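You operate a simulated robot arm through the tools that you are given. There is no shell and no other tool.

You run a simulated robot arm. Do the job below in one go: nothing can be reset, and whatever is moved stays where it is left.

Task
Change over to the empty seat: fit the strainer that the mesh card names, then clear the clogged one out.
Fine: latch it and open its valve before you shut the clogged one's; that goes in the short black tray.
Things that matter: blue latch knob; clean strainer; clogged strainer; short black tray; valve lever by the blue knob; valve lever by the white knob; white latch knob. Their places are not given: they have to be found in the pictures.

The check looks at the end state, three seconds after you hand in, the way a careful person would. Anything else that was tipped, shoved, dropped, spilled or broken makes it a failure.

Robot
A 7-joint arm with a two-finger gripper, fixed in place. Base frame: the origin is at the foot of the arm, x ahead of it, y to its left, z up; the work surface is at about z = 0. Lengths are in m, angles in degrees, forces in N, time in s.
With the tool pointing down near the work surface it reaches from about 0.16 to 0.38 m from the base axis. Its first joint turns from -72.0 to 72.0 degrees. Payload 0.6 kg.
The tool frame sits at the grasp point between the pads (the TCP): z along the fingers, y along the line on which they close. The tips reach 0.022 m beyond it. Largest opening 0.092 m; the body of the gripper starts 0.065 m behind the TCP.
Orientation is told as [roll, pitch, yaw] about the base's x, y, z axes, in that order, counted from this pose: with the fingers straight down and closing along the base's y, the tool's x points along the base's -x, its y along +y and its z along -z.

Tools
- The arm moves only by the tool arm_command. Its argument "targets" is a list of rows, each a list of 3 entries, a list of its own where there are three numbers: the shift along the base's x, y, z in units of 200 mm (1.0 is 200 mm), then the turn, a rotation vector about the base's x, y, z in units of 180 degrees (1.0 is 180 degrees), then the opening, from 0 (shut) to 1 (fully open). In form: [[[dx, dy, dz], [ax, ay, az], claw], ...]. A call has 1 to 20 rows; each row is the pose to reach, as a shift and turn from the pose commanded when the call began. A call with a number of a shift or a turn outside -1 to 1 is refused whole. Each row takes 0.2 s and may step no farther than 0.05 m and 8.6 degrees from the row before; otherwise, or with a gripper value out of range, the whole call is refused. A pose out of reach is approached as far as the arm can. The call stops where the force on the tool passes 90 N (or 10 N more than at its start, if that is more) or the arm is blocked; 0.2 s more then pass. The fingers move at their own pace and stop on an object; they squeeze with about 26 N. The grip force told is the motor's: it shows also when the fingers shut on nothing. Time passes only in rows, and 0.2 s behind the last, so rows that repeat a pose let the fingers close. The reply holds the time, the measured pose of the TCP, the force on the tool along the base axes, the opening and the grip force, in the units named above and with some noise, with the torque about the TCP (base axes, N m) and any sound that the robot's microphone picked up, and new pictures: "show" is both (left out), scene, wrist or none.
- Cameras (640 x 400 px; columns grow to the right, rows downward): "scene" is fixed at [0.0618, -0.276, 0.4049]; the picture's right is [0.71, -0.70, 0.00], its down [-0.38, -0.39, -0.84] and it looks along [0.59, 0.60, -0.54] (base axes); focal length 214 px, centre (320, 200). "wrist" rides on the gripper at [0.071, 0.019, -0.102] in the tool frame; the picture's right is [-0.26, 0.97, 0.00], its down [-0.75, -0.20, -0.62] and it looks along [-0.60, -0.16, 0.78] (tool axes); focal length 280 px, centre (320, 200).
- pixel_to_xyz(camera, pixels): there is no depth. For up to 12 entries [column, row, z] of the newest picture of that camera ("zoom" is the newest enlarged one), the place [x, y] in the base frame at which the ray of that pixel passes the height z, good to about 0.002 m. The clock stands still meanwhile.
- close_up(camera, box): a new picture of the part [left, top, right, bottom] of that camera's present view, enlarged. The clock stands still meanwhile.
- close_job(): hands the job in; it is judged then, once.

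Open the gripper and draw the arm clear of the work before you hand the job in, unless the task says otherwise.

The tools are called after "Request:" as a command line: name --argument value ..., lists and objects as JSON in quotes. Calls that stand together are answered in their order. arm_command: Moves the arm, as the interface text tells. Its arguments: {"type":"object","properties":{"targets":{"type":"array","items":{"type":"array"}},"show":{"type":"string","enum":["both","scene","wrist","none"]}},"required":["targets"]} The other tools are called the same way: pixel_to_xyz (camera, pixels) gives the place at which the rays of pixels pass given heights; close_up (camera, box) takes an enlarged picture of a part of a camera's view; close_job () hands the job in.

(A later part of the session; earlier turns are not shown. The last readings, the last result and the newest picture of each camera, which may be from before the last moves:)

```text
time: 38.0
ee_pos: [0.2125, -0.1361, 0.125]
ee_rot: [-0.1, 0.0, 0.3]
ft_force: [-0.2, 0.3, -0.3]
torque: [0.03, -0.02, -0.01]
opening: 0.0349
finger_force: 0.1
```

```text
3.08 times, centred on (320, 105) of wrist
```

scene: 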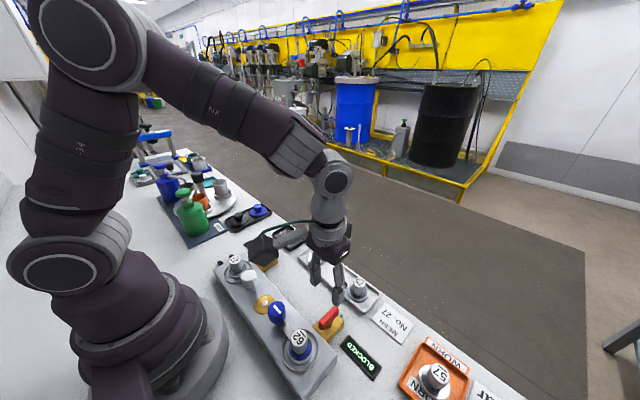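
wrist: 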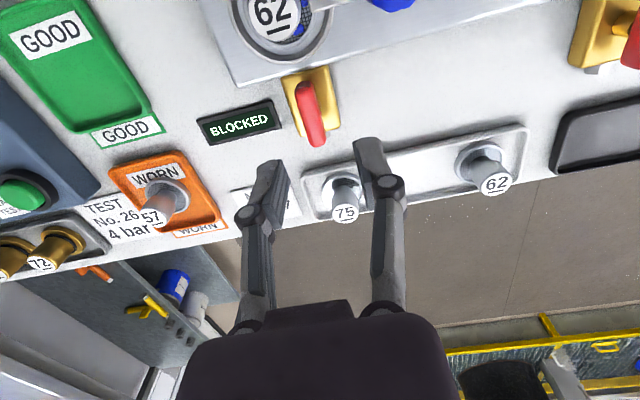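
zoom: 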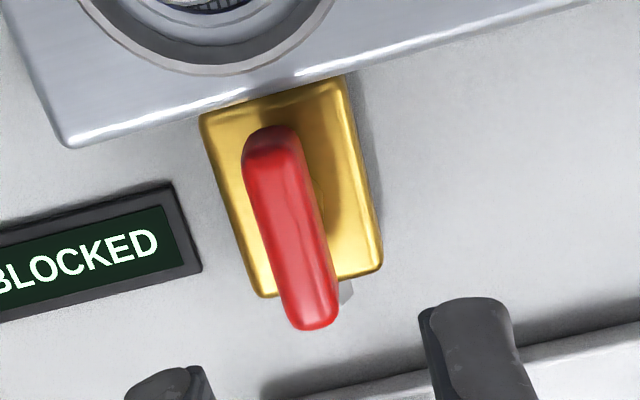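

The lever's centre is at zoom (290,232), i.e. about (0.213,-0.1425). I'll align, descend to z≈0.045 and grip it.

Request:
arm_command --targets '[[[0.0015, -0.032, 0], [0, 0, 0], 0.38], [[0.0015, -0.032, -0.15], [0, 0, 0], 0.38], [[0.0015, -0.032, -0.3], [0, 0, 0], 0.38], [[0.0015, -0.032, -0.4], [0, 0, 0], 0.38], [[0.0015, -0.032, -0.4], [0, 0, 0], 0.38]]' --show "both"

Request:
close_up --camera "wrist" --box '[220, 80, 420, 230]'

Request:
close_up --camera "scene" --box '[295, 280, 365, 340]'

```text
time: 39.2
ee_pos: [0.2143, -0.1437, 0.0452]
ee_rot: [-0.2, -0.1, 0.3]
ft_force: [-0.5, 0.2, -0.1]
torque: [0.03, 0.02, -0.01]
opening: 0.0349
finger_force: 0.1
```

scene: 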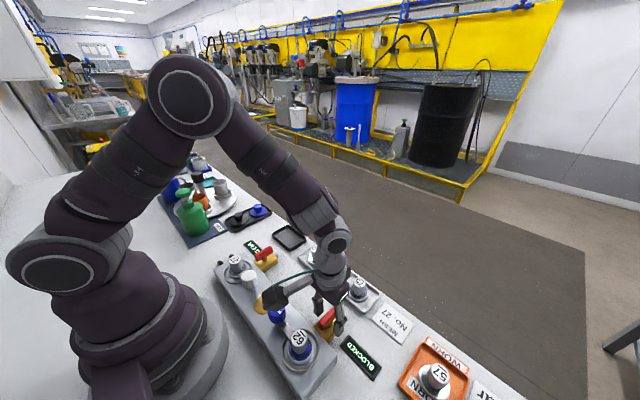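
wrist: 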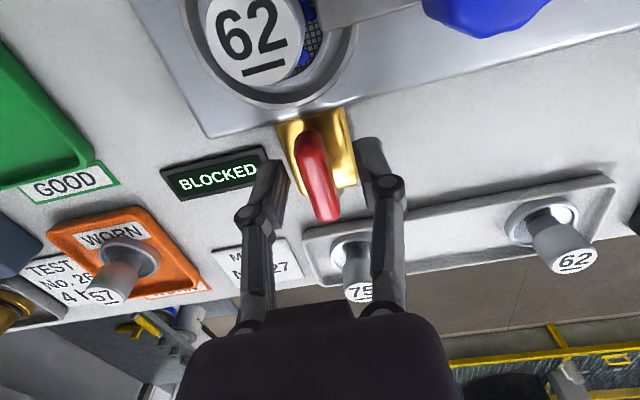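

```text
2.67 times, centred on (320, 155) of wrist
```

zoom: 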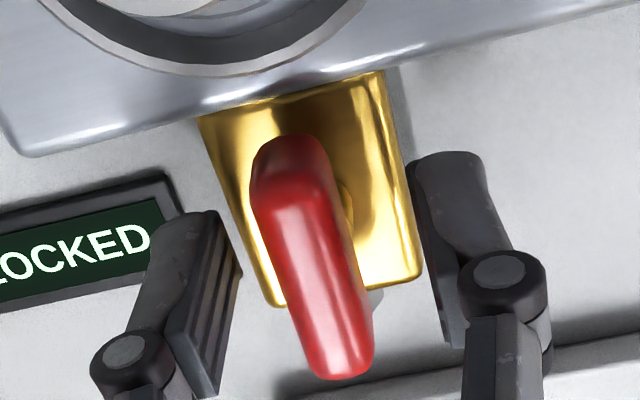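

```text
6.67 times, centred on (330, 310) of scene
```

zoom: 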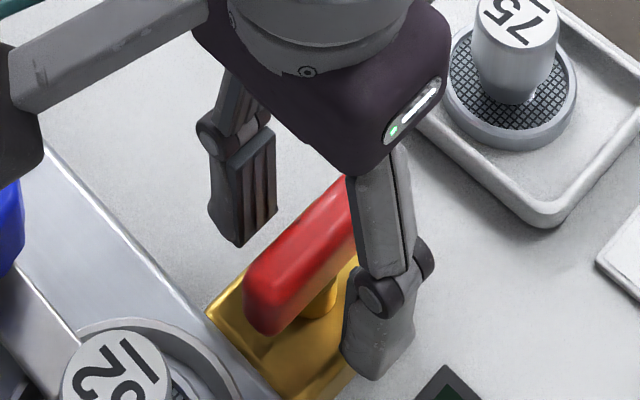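

The bar is between the fingers, about 1.5 mm toward -y of centre. I'll shift 1.2 mm and close.

Request:
arm_command --targets '[[[0, -0.006, 0], [0, 0, 0], 0.38], [[0, -0.006, 0], [0, 0, 0], 0.0], [[0, -0.006, 0], [0, 0, 0], 0.0], [[0, -0.006, 0], [0, 0, 0], 0.0], [[0, -0.006, 0], [0, 0, 0], 0.0]]' --show "none"

```text
time: 40.4
ee_pos: [0.2128, -0.1435, 0.0449]
ee_rot: [0.0, 0.1, 0.4]
ft_force: [0.6, 8.7, 2.7]
torque: [0.18, 0.01, -0.39]
opening: 0.0124
finger_force: 27.9
```

Gripped (12.4 mm). I'll turn -7.5° (reverse of the opening direction seen on the other valve) and read the torque.

Request:
arm_command --targets '[[[0, 0, 0], [0, 0, -0.0208], 0.0], [[0, 0, 0], [0, 0, -0.0417], 0.0], [[0, 0, 0], [0, 0, -0.0417], 0.0]]' --show "wrist"

```text
time: 41.2
ee_pos: [0.2128, -0.1437, 0.0458]
ee_rot: [0.0, 0.0, -7.1]
ft_force: [-5.7, 18.5, 19.8]
torque: [0.35, 0.15, -0.01]
opening: 0.0127
finger_force: 28.4
```

wrist: 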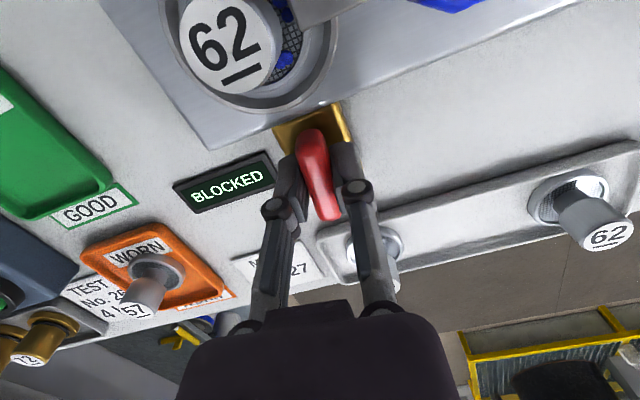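

The lever turns freely (torque ≈0). I'll continue -22.5° with a 0.3 mm correction to +y and up.

Request:
arm_command --targets '[[[0, 0.0015, 0.001], [0, 0, -0.0417], 0.0], [[0, 0.0015, 0.0015], [0, 0, -0.0833], 0.0], [[0, 0.0015, 0.0015], [0, 0, -0.125], 0.0], [[0, 0.0015, 0.0015], [0, 0, -0.125], 0.0]]' --show "none"

```text
time: 42.2
ee_pos: [0.2133, -0.1419, 0.0456]
ee_rot: [0.0, 0.1, -29.6]
ft_force: [6.8, 11.0, -24.1]
torque: [0.17, -0.13, 0.01]
opening: 0.0128
finger_force: 28.4
```

Forces are moderate (fz -24 N). I'll continue -30° with 0.3 mm down.

Request:
arm_command --targets '[[[0, 0.0005, -0.001], [0, 0, -0.0417], 0.0], [[0, 0.001, -0.0015], [0, 0, -0.0833], 0.0], [[0, 0.001, -0.0015], [0, 0, -0.125], 0.0], [[0, 0.001, -0.0015], [0, 0, -0.1667], 0.0], [[0, 0.001, -0.0015], [0, 0, -0.1667], 0.0]]' --show "wrist"

```text
time: 43.4
ee_pos: [0.2132, -0.1425, 0.0458]
ee_rot: [0.0, -0.1, -59.8]
ft_force: [3.1, 16.1, 17.6]
torque: [0.33, -0.03, -0.01]
opening: 0.0128
finger_force: 27.7
```

wrist: 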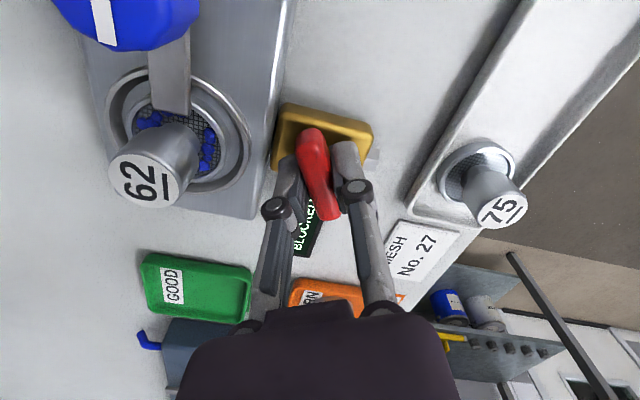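

At -60° the lever continues to follow. I'll turn the remaining 30° with small corrections.

Request:
arm_command --targets '[[[0, 0.001, 0.001], [0, 0, -0.0417], 0.0], [[0, 0.0015, 0.001], [0, 0, -0.0833], 0.0], [[0, 0.0015, 0.001], [0, 0, -0.125], 0.0], [[0, 0.0015, 0.001], [0, 0, -0.1667], 0.0], [[0, 0.0015, 0.001], [0, 0, -0.1667], 0.0]]' --show "both"

Request:
close_up --camera "scene" --box '[285, 280, 395, 390]'

```text
time: 44.6
ee_pos: [0.2138, -0.1439, 0.0443]
ee_rot: [0.0, -0.1, -89.6]
ft_force: [13.9, 4.7, -9.8]
torque: [-0.22, -0.18, -0.01]
opening: 0.0125
finger_force: 27.3
```

scene: 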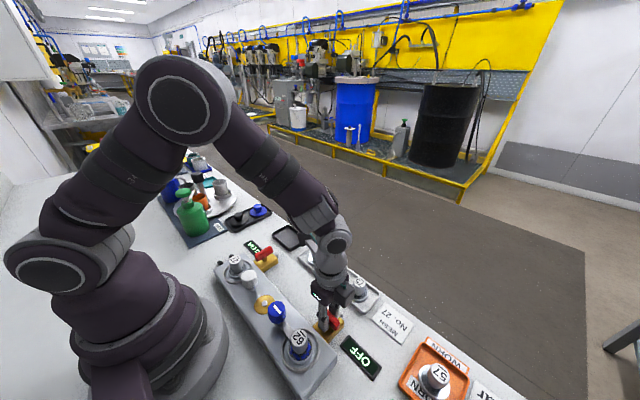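
wrist: 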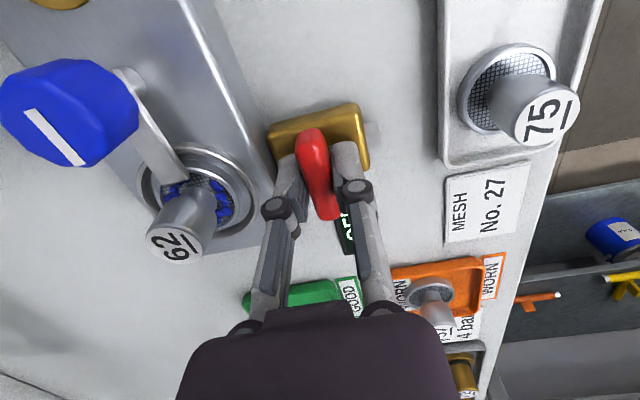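

```text
3.64 times, centred on (340, 335) of scene
```

zoom: 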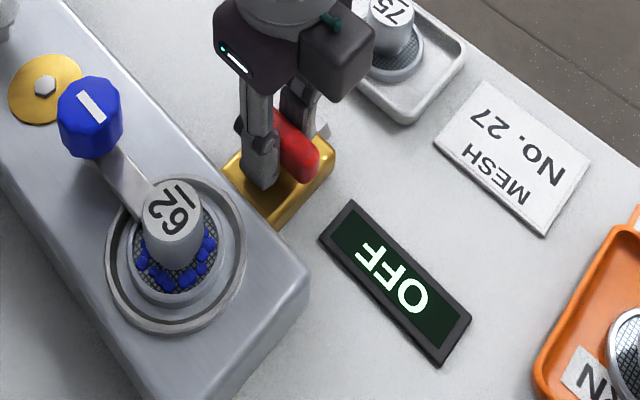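

The blue-side display now reads OFF. I'll nudge -4° to check that the lever is at its closed stop.

Request:
arm_command --targets '[[[0, 0, 0], [0, 0, -0.0222], 0.0], [[0, 0, 0], [0, 0, -0.0222], 0.0]]' --show "none"

```text
time: 45.2
ee_pos: [0.2141, -0.1423, 0.0457]
ee_rot: [0.0, 0.0, -93.6]
ft_force: [14.0, 5.5, 0.8]
torque: [0.23, -0.23, 0.51]
opening: 0.0132
finger_force: 28.2
```

Torque rose to 0.51 Nm, so the valve is at its shut stop. I'll relax 4°, open to 30 mm, and lift clear.

Request:
arm_command --targets '[[[0, 0, 0], [0, 0, 0.02], 0.0], [[0, 0, 0], [0, 0, 0.02], 0.326], [[0, 0, 0], [0, 0, 0.02], 0.326], [[0, 0, 0.1], [0, 0, 0.02], 0.326], [[0, 0, 0.25], [0, 0, 0.02], 0.326], [[0, 0, 0.45], [0, 0, 0.02], 0.326], [[0, 0, 0.6], [0, 0, 0.02], 0.326], [[0, 0, 0.6], [0, 0, 0.02], 0.326]]' --show "both"

Request:
close_up --camera "scene" --box '[250, 280, 370, 380]'

```text
time: 47.0
ee_pos: [0.2121, -0.1437, 0.1671]
ee_rot: [-0.1, 0.0, -90.0]
ft_force: [-0.5, -0.2, -1.4]
torque: [0.03, -0.02, -0.01]
opening: 0.0298
finger_force: 0.0
```

scene: 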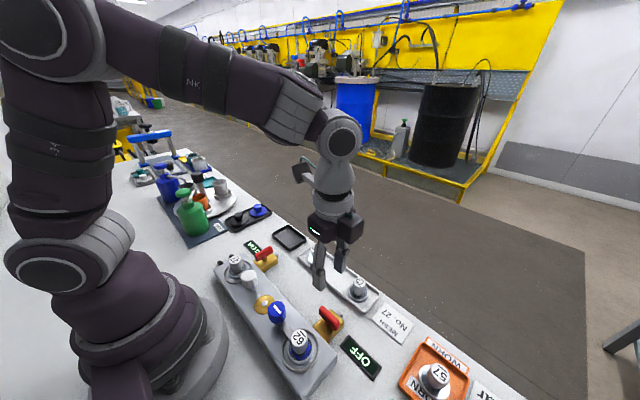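
wrist: 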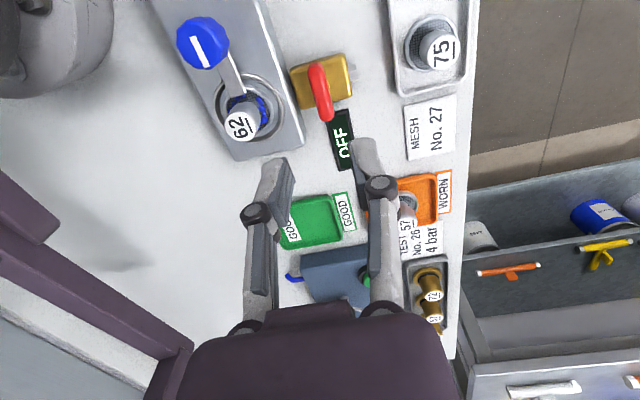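

```text
4.00 times, centred on (310, 330) of scene
```

zoom: 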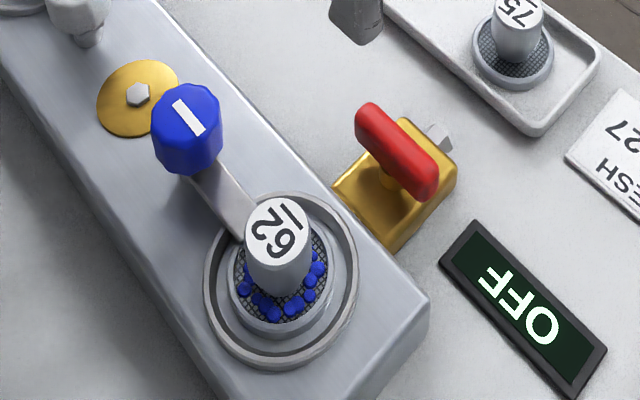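

The clogged side is OFF. Next I go above the blue knob at about (0.150,-0.085), staying at yaw -90 so the fingers straddle it along x, clear of its arm.

Request:
arm_command --targets '[[[-0.1, 0.1, 0], [0, 0, 0], 0.55], [[-0.2, 0.2, 0], [0, 0, 0], 0.55], [[-0.315, 0.29, 0], [0, 0, 0], 0.55], [[-0.315, 0.29, -0.175], [0, 0, 0], 0.55], [[-0.315, 0.29, -0.175], [0, 0, 0], 0.55]]' --show "both"

Request:
close_up --camera "wrist" --box '[220, 50, 420, 190]'

```text
time: 48.2
ee_pos: [0.15, -0.0848, 0.1304]
ee_rot: [0.0, 0.0, -90.0]
ft_force: [-0.2, -1.2, 1.0]
torque: [0.03, -0.02, -0.02]
opening: 0.0506
finger_force: 0.0
```

scene: 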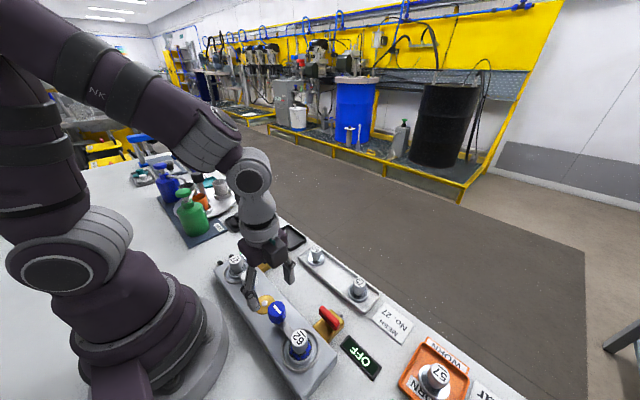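
wrist: 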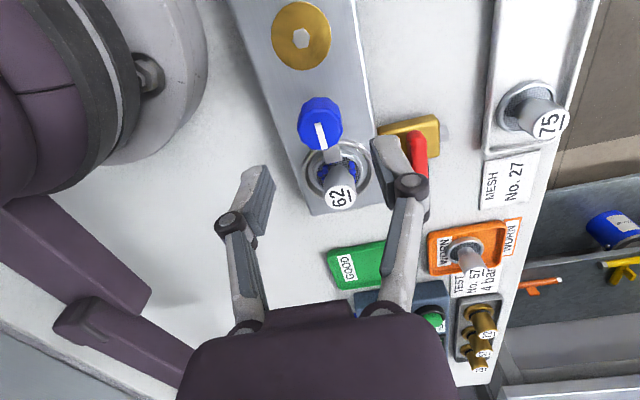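

```text
2.86 times, centred on (320, 120) of wrist
```

zoom: 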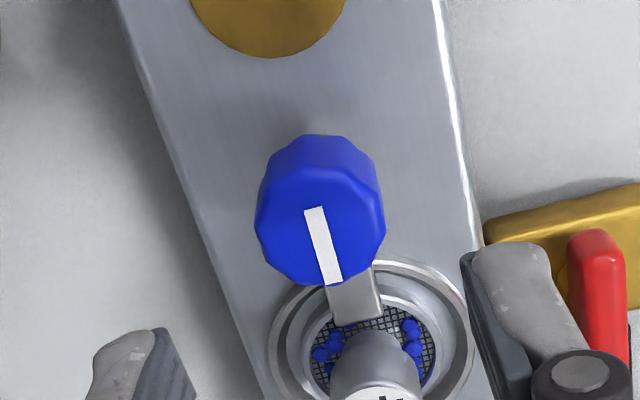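

The blue knob's top is centred within 1–2 mm of the TCP (slightly toward -y). I'll shift 1 mm to -y, descend to z≈0.066 and close on it.

Request:
arm_command --targets '[[[0, -0.005, -0.12], [0, 0, 0], 0.55], [[0, -0.005, -0.24], [0, 0, 0], 0.55], [[0, -0.005, -0.318], [0, 0, 0], 0.55], [[0, -0.005, -0.318], [0, 0, 0], 0.55], [[0, -0.005, -0.318], [0, 0, 0], 0.0], [[0, -0.005, -0.318], [0, 0, 0], 0.0], [[0, -0.005, -0.318], [0, 0, 0], 0.0], [[0, -0.005, -0.318], [0, 0, 0], 0.0]]' --show "both"

Request:
close_up --camera "scene" --box '[240, 280, 340, 370]'

```text
time: 50.0
ee_pos: [0.1492, -0.0856, 0.0668]
ee_rot: [-0.1, 0.0, -90.0]
ft_force: [-0.9, -1.7, -24.8]
torque: [-0.09, -0.03, 0.0]
opening: 0.0276
finger_force: 28.8
```

scene: 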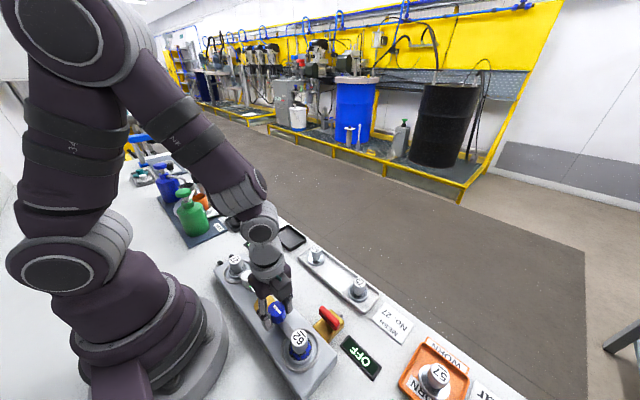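
wrist: 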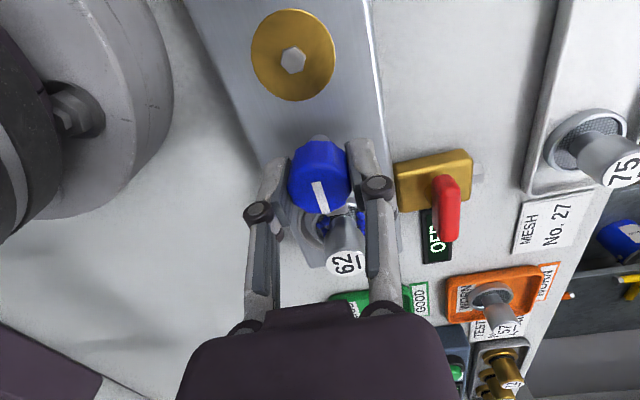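

```text
4.44 times, centred on (290, 325) of scene
```

zoom: 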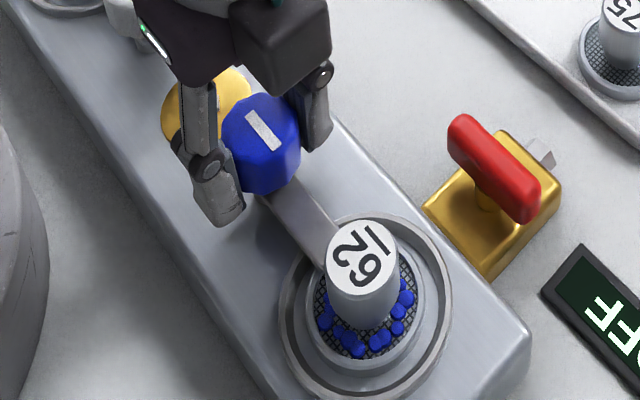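

The blue knob is gripped (27.6 mm). I'll test +7.5° rotation and read the torque.

Request:
arm_command --targets '[[[0, 0, -0.001], [0, 0, 0.0208], 0.0], [[0, 0, -0.0015], [0, 0, 0.0417], 0.0], [[0, 0, -0.0015], [0, 0, 0.0417], 0.0]]' --show "wrist"

Request:
close_up --camera "wrist" --box '[220, 110, 420, 290]'

Request:
close_up --camera "scene" --box '[240, 280, 340, 370]'

```text
time: 50.8
ee_pos: [0.1508, -0.0855, 0.0666]
ee_rot: [-0.2, 0.1, -82.5]
ft_force: [-11.5, 3.4, 14.3]
torque: [0.08, 0.15, -0.05]
opening: 0.0271
finger_force: 27.6
```

wrist: 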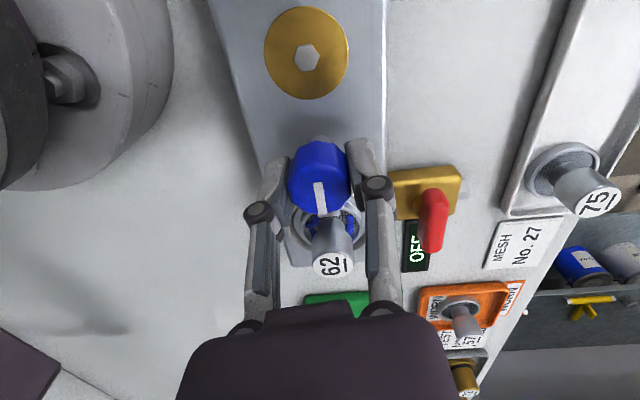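

```text
2.22 times, centred on (320, 200) of wrist
```

zoom: 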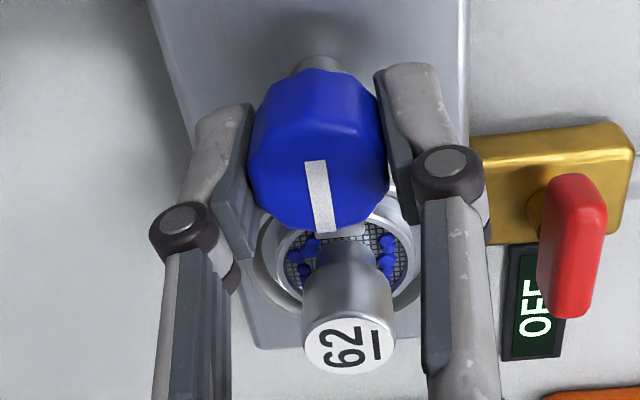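

```text
4.44 times, centred on (290, 325) of scene
```

zoom: 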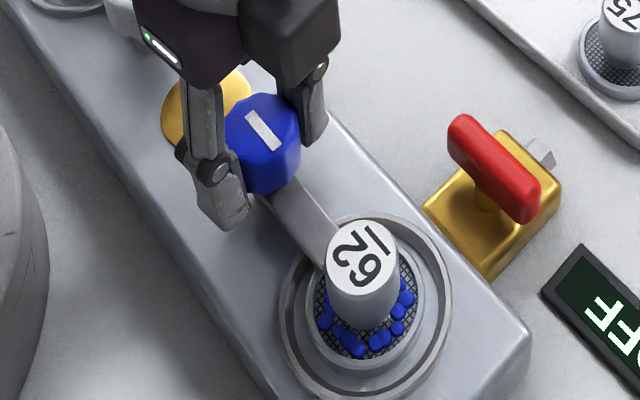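

The mark turned relative to the gripper while the scene shows the arm unmoved, so + is blocked at the latched stop. I'll rotate the other way (to yaw -97.5) and see if the arm swings toward -x.

Request:
arm_command --targets '[[[0, 0, 0], [0, 0, -0.0417], 0.0], [[0, 0, 0], [0, 0, -0.0833], 0.0], [[0, 0, 0], [0, 0, -0.0833], 0.0]]' --show "both"

Request:
close_up --camera "wrist" --box '[220, 110, 420, 290]'

Request:
close_up --camera "scene" --box '[240, 280, 340, 370]'

```text
time: 51.6
ee_pos: [0.1502, -0.0857, 0.0664]
ee_rot: [-0.2, 0.0, -97.6]
ft_force: [-13.9, 0.4, -2.2]
torque: [0.11, 0.23, -0.01]
opening: 0.0272
finger_force: 27.5
```

scene: 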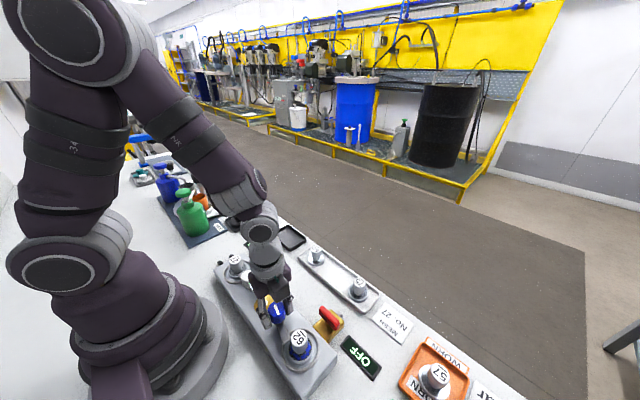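
wrist: 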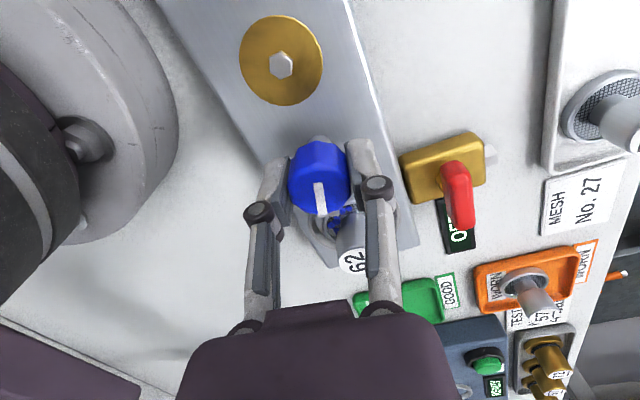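

```text
2.22 times, centred on (320, 200) of wrist
```

zoom: 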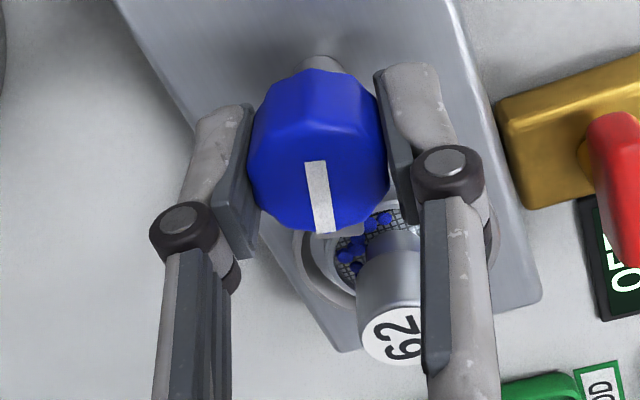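

```text
4.44 times, centred on (290, 325) of scene
```

zoom: 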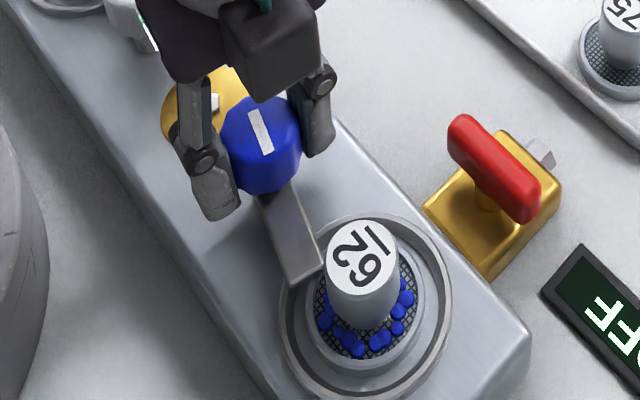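

The latch arm now swings toward -x, so negative rotation unlatches. I'll continue in that direction 30°.

Request:
arm_command --targets '[[[0, 0, 0], [0, 0, -0.0417], 0.0], [[0, 0, 0], [0, 0, -0.0833], 0.0], [[0, 0, 0], [0, 0, -0.125], 0.0], [[0, 0, 0], [0, 0, -0.1667], 0.0], [[0, 0, 0], [0, 0, -0.1667], 0.0]]' --show "scene"

Request:
close_up --camera "scene" --box '[240, 280, 340, 370]'

```text
time: 52.8
ee_pos: [0.1506, -0.085, 0.0678]
ee_rot: [-0.1, 0.0, -127.5]
ft_force: [-20.8, 1.9, -7.7]
torque: [-0.06, 0.37, 0.0]
opening: 0.027
finger_force: 27.9
```

scene: 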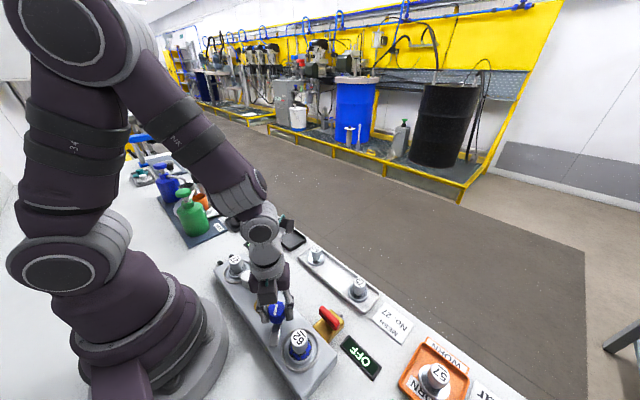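

```text
4.44 times, centred on (290, 325) of scene
```

zoom: 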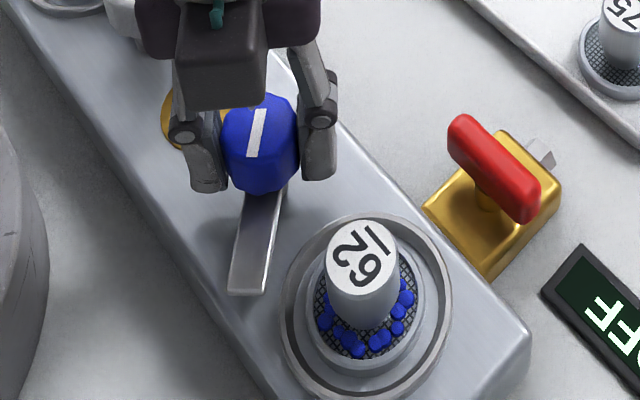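

The arm is off the rim and follows well. I'll continue another 30°.

Request:
arm_command --targets '[[[-0.001, 0, 0], [0, 0, -0.0417], 0.0], [[-0.0015, 0, 0], [0, 0, -0.0833], 0.0], [[-0.0015, 0, 0], [0, 0, -0.125], 0.0], [[-0.0015, 0, 0], [0, 0, -0.1667], 0.0], [[-0.0015, 0, 0], [0, 0, -0.1667], 0.0]]' --show "scene"

Request:
close_up --camera "scene" --box '[240, 280, 340, 370]'

```text
time: 54.0
ee_pos: [0.1514, -0.0849, 0.0652]
ee_rot: [-0.1, 0.2, -157.5]
ft_force: [-8.8, 20.6, -2.8]
torque: [0.3, 0.38, 0.0]
opening: 0.0266
finger_force: 27.9
```

scene: 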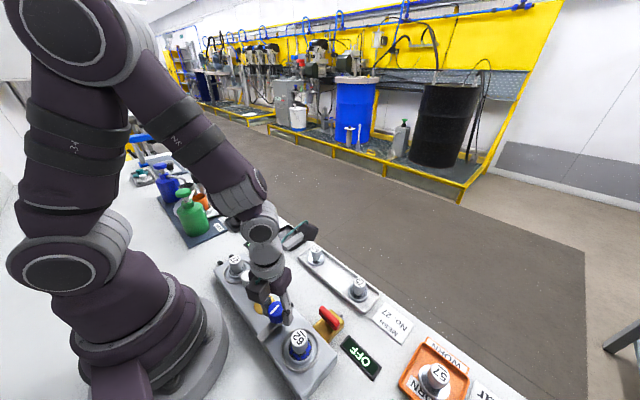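

```text
4.44 times, centred on (290, 325) of scene
```

zoom: 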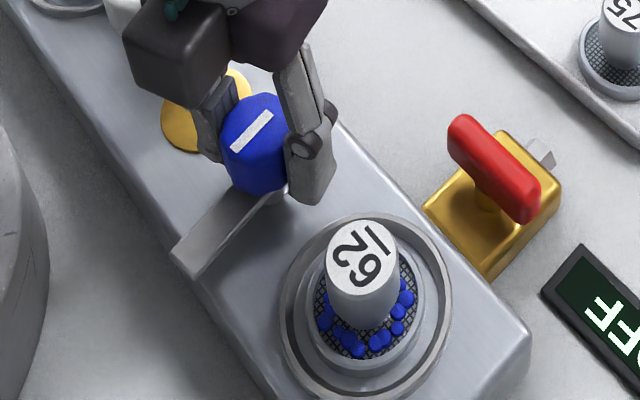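

The latch arm is now about 75° off. I'll try the last 15° in small steps.

Request:
arm_command --targets '[[[0, 0.001, 0], [0, 0, -0.0278], 0.0], [[0, 0.001, 0], [0, 0, -0.0556], 0.0], [[0, 0.001, 0], [0, 0, -0.0833], 0.0], [[0, 0.001, 0], [0, 0, -0.0833], 0.0]]' --show "both"

Request:
close_up --camera "scene" --box '[240, 280, 340, 370]'

```text
time: 55.0
ee_pos: [0.1501, -0.086, 0.0668]
ee_rot: [-0.2, -0.1, -172.6]
ft_force: [-14.1, 24.7, -0.7]
torque: [0.41, 0.39, 0.4]
opening: 0.0271
finger_force: 28.2
```

scene: 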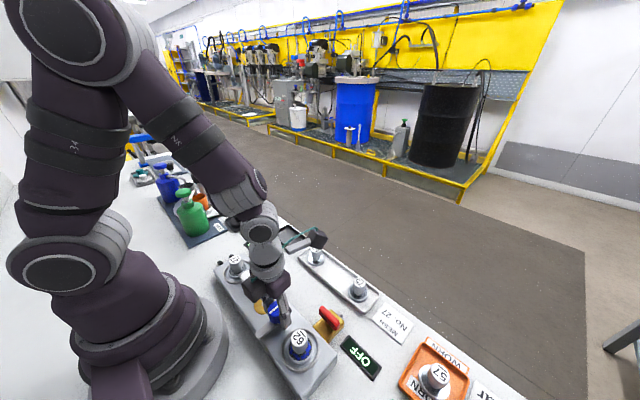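
wrist: 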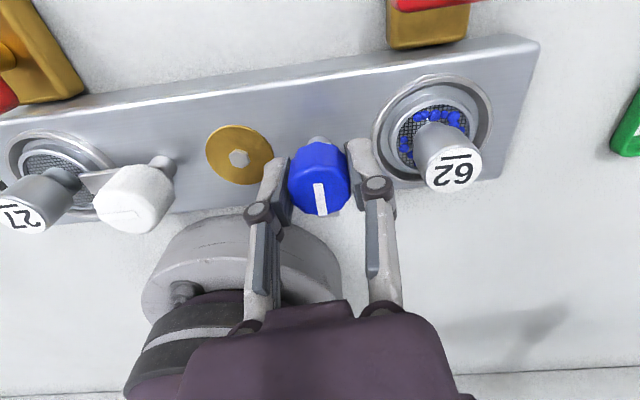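

```text
4.44 times, centred on (290, 325) of scene
```

zoom: 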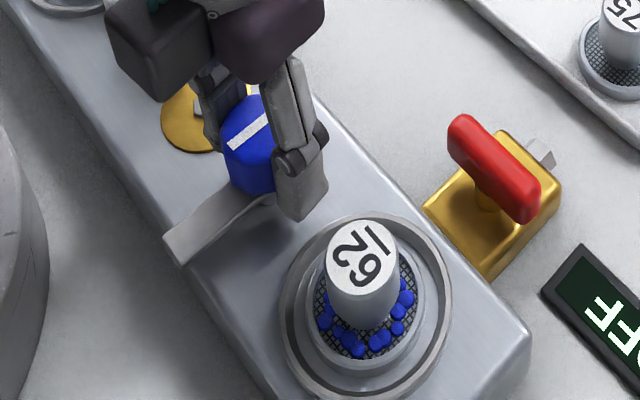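

Torque rose to 0.4 Nm at the stop with the arm pointing to -x, fully clear of the clogged strainer. I'll open to 45 mm and lift straight up.

Request:
arm_command --targets '[[[0, 0, 0], [0, 0, 0.01], 0.0], [[0, 0, 0], [0, 0, 0.01], 0.49], [[0, 0, 0], [0, 0, 0.01], 0.49], [[0, 0, 0], [0, 0, 0.01], 0.49], [[0, 0, 0.1], [0, 0, 0.01], 0.49], [[0, 0, 0.25], [0, 0, 0.01], 0.49], [[0, 0, 0.45], [0, 0, 0.01], 0.49], [[0, 0, 0.45], [0, 0, 0.01], 0.49]]' --show "both"

Request:
close_up --camera "scene" --box '[240, 280, 340, 370]'

Request:
close_up --camera "wrist" --box '[220, 40, 500, 200]'

```text
time: 56.8
ee_pos: [0.1495, -0.0859, 0.1578]
ee_rot: [-0.1, 0.0, -170.7]
ft_force: [-0.2, 0.4, 0.9]
torque: [-0.01, 0.02, -0.01]
opening: 0.045
finger_force: 0.0
```

scene: 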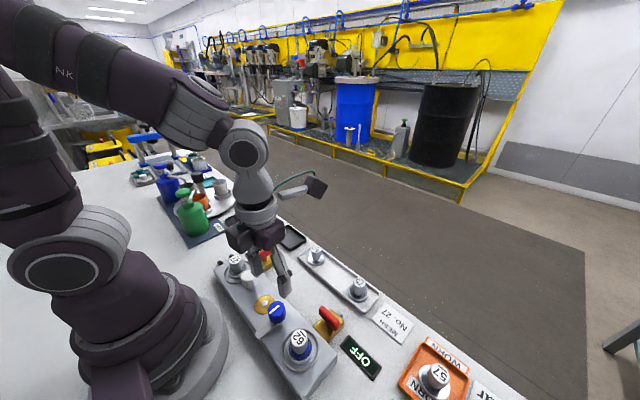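
wrist: 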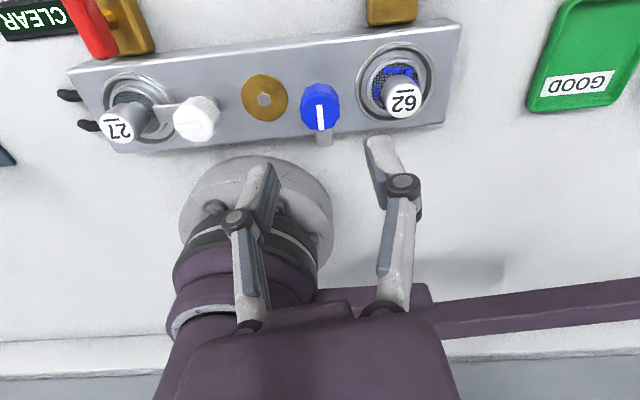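

```text
4.44 times, centred on (290, 325) of scene
```

zoom: 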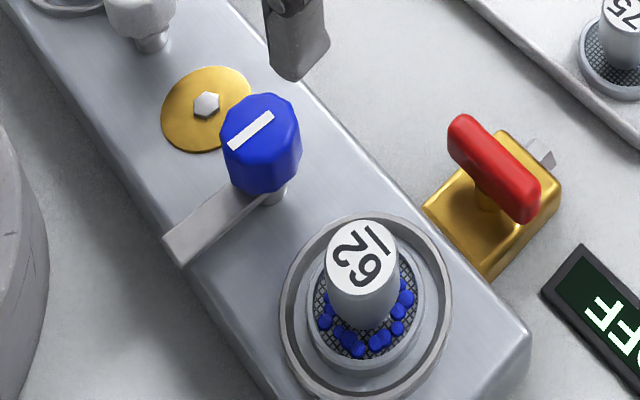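

```text
2.29 times, centred on (360, 120) of wrist
```

zoom: 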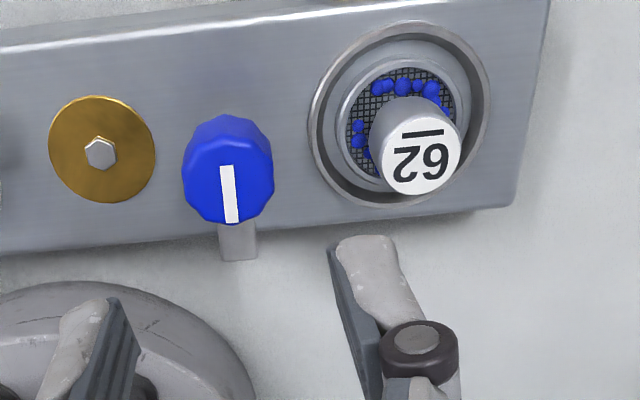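

The latch is open and the clogged strainer is free. I'll rotate back to yaw ≈ -90 while moving above the clogged strainer at (0.1495,-0.144), staying at z≈0.156.

Request:
arm_command --targets '[[[0, -0.03, 0], [0, 0, 0.0408], 0.49], [[0, -0.06, 0], [0, 0, 0.0816], 0.49], [[0, -0.09, 0], [0, 0, 0.1224], 0.49], [[0, -0.12, 0], [0, 0, 0.1632], 0.49], [[0, -0.15, 0], [0, 0, 0.204], 0.49], [[0, -0.18, 0], [0, 0, 0.2448], 0.49], [[0, -0.21, 0], [0, 0, 0.2856], 0.49], [[0, -0.24, 0], [0, 0, 0.3264], 0.49], [[0, -0.27, 0], [0, 0, 0.3672], 0.49], [[0, -0.29, 0], [0, 0, 0.408], 0.49], [[0, -0.29, 0], [0, 0, 0.4483], 0.49], [[0, -0.29, 0], [0, 0, 0.4483], 0.49]]' --show "both"

Request:
close_up --camera "wrist" --box '[220, 30, 420, 170]'

```text
time: 59.4
ee_pos: [0.1501, -0.1436, 0.1565]
ee_rot: [-0.1, 0.1, -89.9]
ft_force: [0.3, 0.4, 0.0]
torque: [0.01, 0.02, -0.01]
opening: 0.0446
finger_force: 0.0
```

scene: 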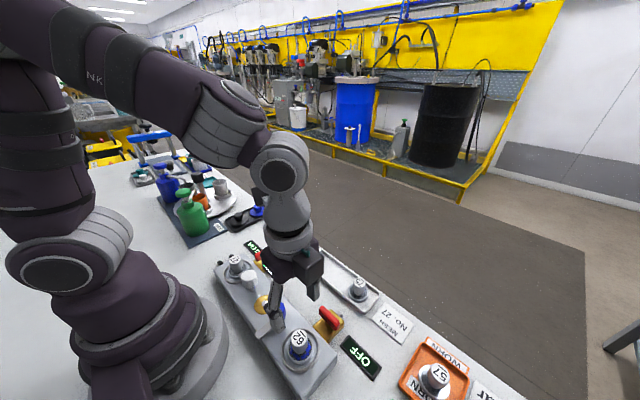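
wrist: 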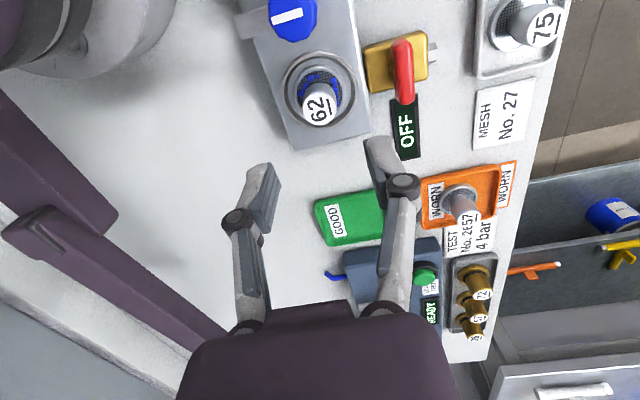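

```text
2.86 times, centred on (320, 100) of wrist
```

zoom: 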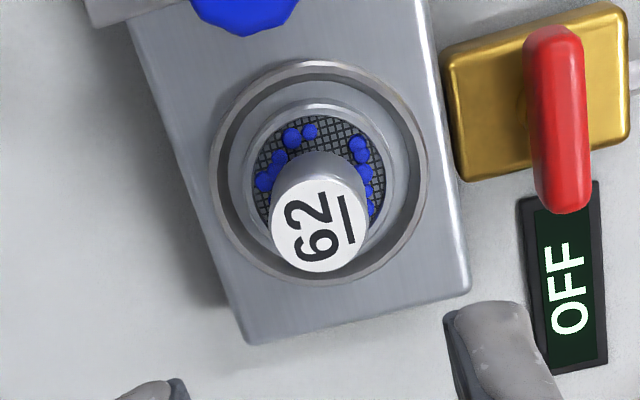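

The handle top is at zoom (320,225) ≈ expected row, so it is centred within 2 mm. I'll descend to z≈0.09 then to z≈0.064 with the fingers open 45 mm.

Request:
arm_command --targets '[[[0, 0.005, -0.15], [0, 0, 0], 0.49], [[0, 0.005, -0.3], [0, 0, 0], 0.49], [[0, 0.005, -0.4], [0, 0, 0], 0.49], [[0, 0.005, -0.46], [0, 0, 0], 0.49], [[0, 0.005, -0.46], [0, 0, 0], 0.49]]' --show "both"

Request:
close_up --camera "wrist" --box '[220, 70, 420, 230]'

Request:
close_up --camera "scene" --box '[250, 290, 350, 380]'

```text
time: 60.6
ee_pos: [0.1505, -0.1421, 0.0643]
ee_rot: [0.1, 0.0, -89.9]
ft_force: [0.7, 0.1, -0.7]
torque: [0.03, 0.0, -0.02]
opening: 0.0449
finger_force: 0.0
```

scene: 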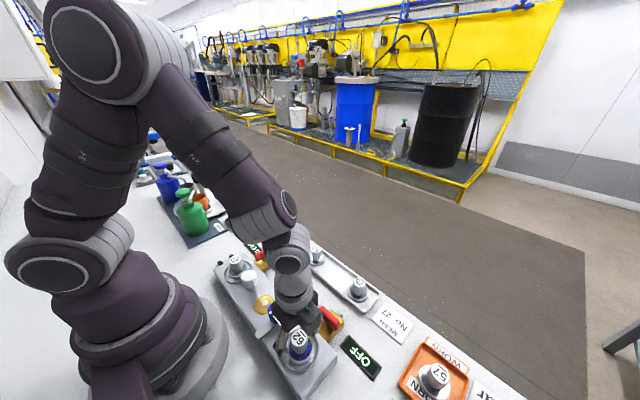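
wrist: 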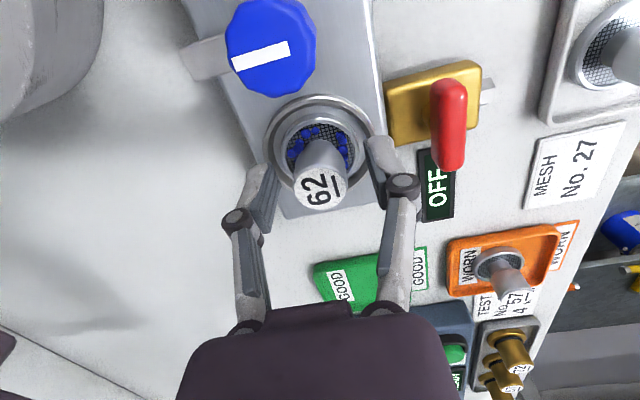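

```text
2.50 times, centred on (320, 150) of wrist
```

zoom: 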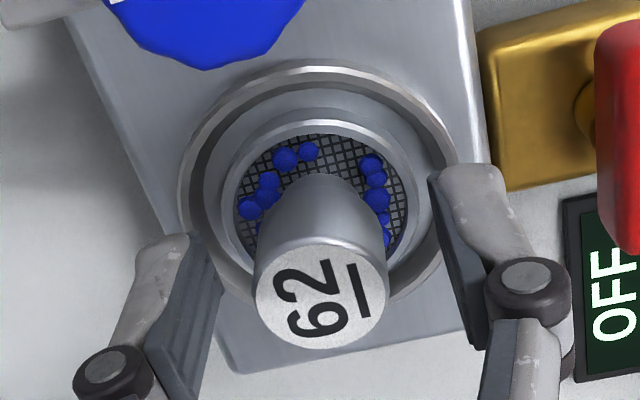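

```text
4.44 times, centred on (300, 335) of scene
```

zoom: 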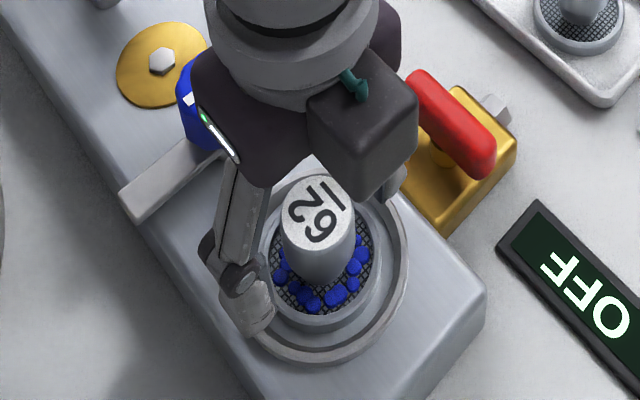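

The fingers straddle the clogged strainer's handle symmetrically (handle centre at (320,187)). I'll close and check the grip.

Request:
arm_command --targets '[[[0, 0, 0], [0, 0, 0], 0.0], [[0, 0, 0], [0, 0, 0], 0.0], [[0, 0, 0], [0, 0, 0], 0.0], [[0, 0, 0], [0, 0, 0], 0.0]]' --show "none"

```text
time: 61.6
ee_pos: [0.1501, -0.1415, 0.0655]
ee_rot: [0.0, 0.0, -90.0]
ft_force: [0.5, 0.2, -0.2]
torque: [0.02, -0.02, 0.02]
opening: 0.0238
finger_force: 25.7
```

Gripped (23.8 mm). I'll lift gently in small steps, keeping it level so the loose-looking debris stays on the mesh.

Request:
arm_command --targets '[[[0, 0, 0.01], [0, 0, 0], 0.0], [[0, 0, 0.03], [0, 0, 0], 0.0], [[0, 0, 0.06], [0, 0, 0], 0.0], [[0, 0, 0.1], [0, 0, 0], 0.0], [[0, 0, 0.14], [0, 0, 0], 0.0], [[0, 0, 0.17], [0, 0, 0], 0.0], [[0, 0, 0.19], [0, 0, 0], 0.0], [[0, 0, 0.2], [0, 0, 0], 0.0], [[0, 0, 0.2], [0, 0, 0], 0.0]]' --show "both"

Request:
close_up --camera "scene" --box '[250, 280, 350, 380]'

Request:
close_up --camera "wrist" --box '[220, 70, 420, 230]'

```text
time: 63.6
ee_pos: [0.1499, -0.1431, 0.1038]
ee_rot: [0.0, 0.0, -90.1]
ft_force: [0.6, 0.1, -0.8]
torque: [-0.02, -0.01, -0.01]
opening: 0.0242
finger_force: 26.2
```

scene: 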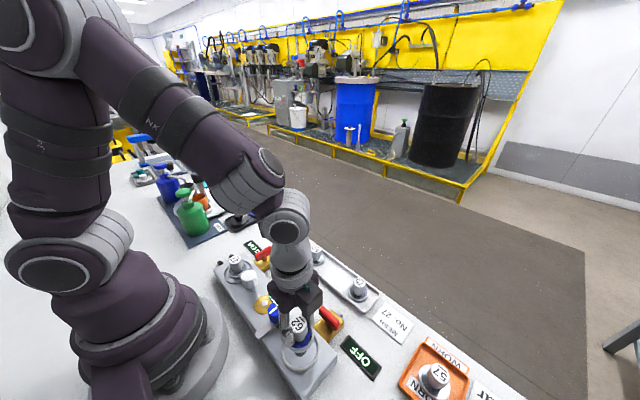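
wrist: 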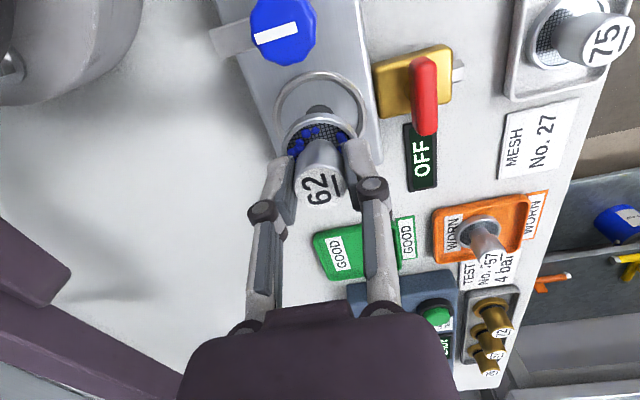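

```text
4.00 times, centred on (300, 330) of scene
```

zoom: 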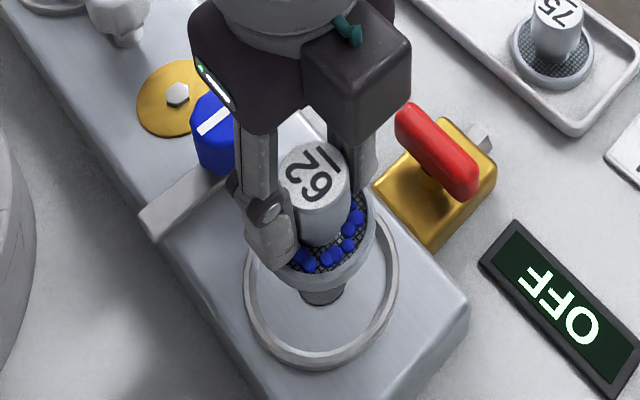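

```text
2.50 times, centred on (320, 150) of wrist
```

zoom: 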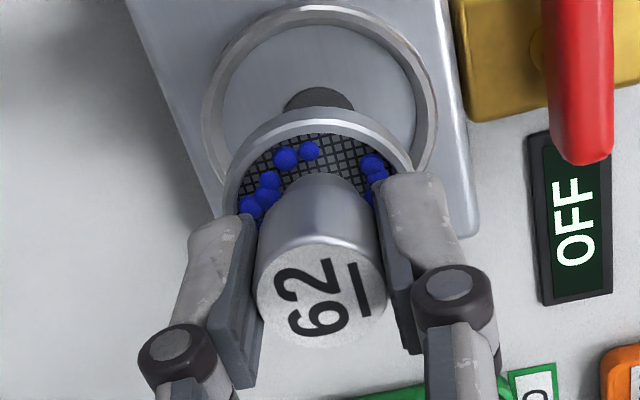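

The strainer and its debris lift cleanly together. I'll raise to z≈0.165 and carry it gently toward the tray, rotating yaw back to 0 on the way.

Request:
arm_command --targets '[[[0, 0, 0.06], [0, 0, 0], 0.0], [[0, 0, 0.14], [0, 0, 0], 0.0], [[0, 0, 0.22], [0, 0, 0], 0.0], [[0, 0, 0.28], [0, 0, 0], 0.0], [[0.02, 0.02, 0.305], [0, 0, 0.02], 0.0], [[0.06, 0.07, 0.305], [0, 0, 0.06], 0.0], [[0.11, 0.14, 0.305], [0, 0, 0.1], 0.0], [[0.17, 0.22, 0.305], [0, 0, 0.14], 0.0], [[0.23, 0.3, 0.305], [0, 0, 0.18], 0.0], [[0.29, 0.38, 0.305], [0, 0, 0.22], 0.0], [[0.35, 0.46, 0.305], [0, 0, 0.26], 0.0], [[0.41, 0.54, 0.305], [0, 0, 0.3], 0.0], [[0.46, 0.62, 0.305], [0, 0, 0.34], 0.0], [[0.5, 0.68, 0.305], [0, 0, 0.38], 0.0], [[0.5, 0.71, 0.305], [0, 0, 0.42], 0.0], [[0.5, 0.72, 0.305], [0, 0, 0.46], 0.0], [[0.5, 0.72, 0.305], [0, 0, 0.49], 0.0], [[0.5, 0.72, 0.305], [0, 0, 0.5], 0.0], [[0.5, 0.72, 0.305], [0, 0, 0.5], 0.0]]' --show "both"

```text
time: 67.6
ee_pos: [0.2498, 0.0009, 0.1668]
ee_rot: [0.1, 0.0, 0.0]
ft_force: [-0.4, 0.7, 0.3]
torque: [-0.02, -0.03, 0.0]
opening: 0.0238
finger_force: 26.3
```

scene: 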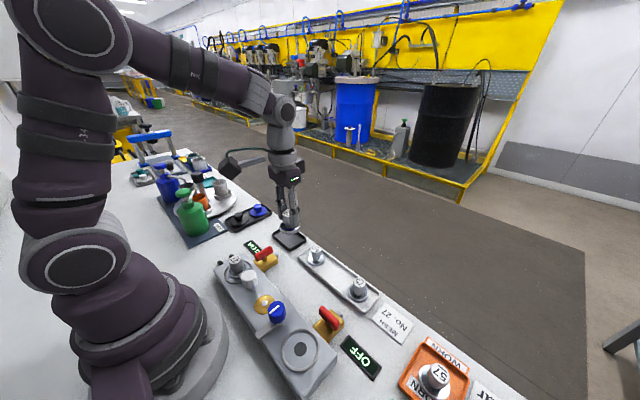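
wrist: 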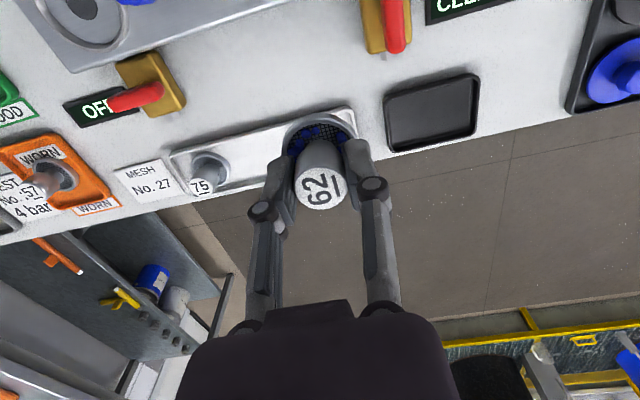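

The tray is visible at wrist (385–476, 74–152) and scene (271–307, 226–250). I'll zoom both to locate its centre.

Request:
close_up --camera "wrist" --box '[370, 55, 490, 165]'

Request:
pixel_to_xyz --camera "wrist" --pixels '[[385, 97, 0.01], [472, 74, 0.01], [476, 130, 0.01], [391, 152, 0.01], [431, 112, 0.003]]'

Request:
close_up --camera "scene" --box '[260, 215, 320, 260]'

```text
3.64 times, centred on (430, 110) of wrist
```

zoom: 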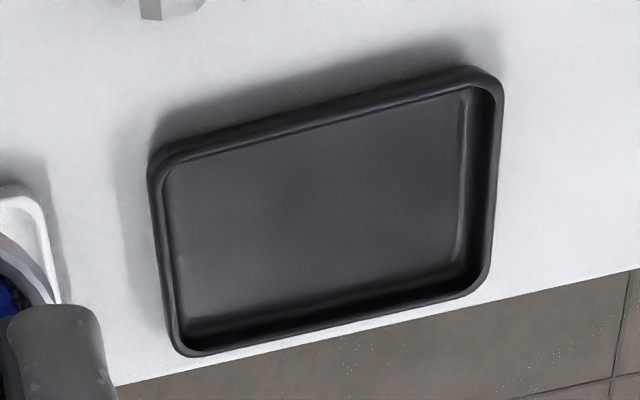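

```text
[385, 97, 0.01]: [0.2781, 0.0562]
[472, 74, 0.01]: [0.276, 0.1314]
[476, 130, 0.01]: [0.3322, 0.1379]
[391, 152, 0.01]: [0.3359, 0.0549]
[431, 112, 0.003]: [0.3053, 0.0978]
```

```text
8.89 times, centred on (290, 238) of scene
```

zoom: 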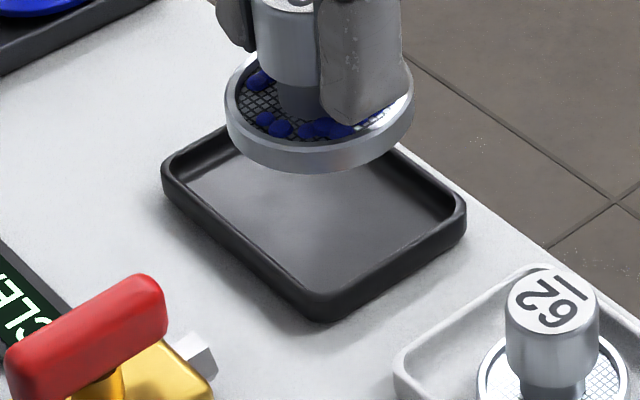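

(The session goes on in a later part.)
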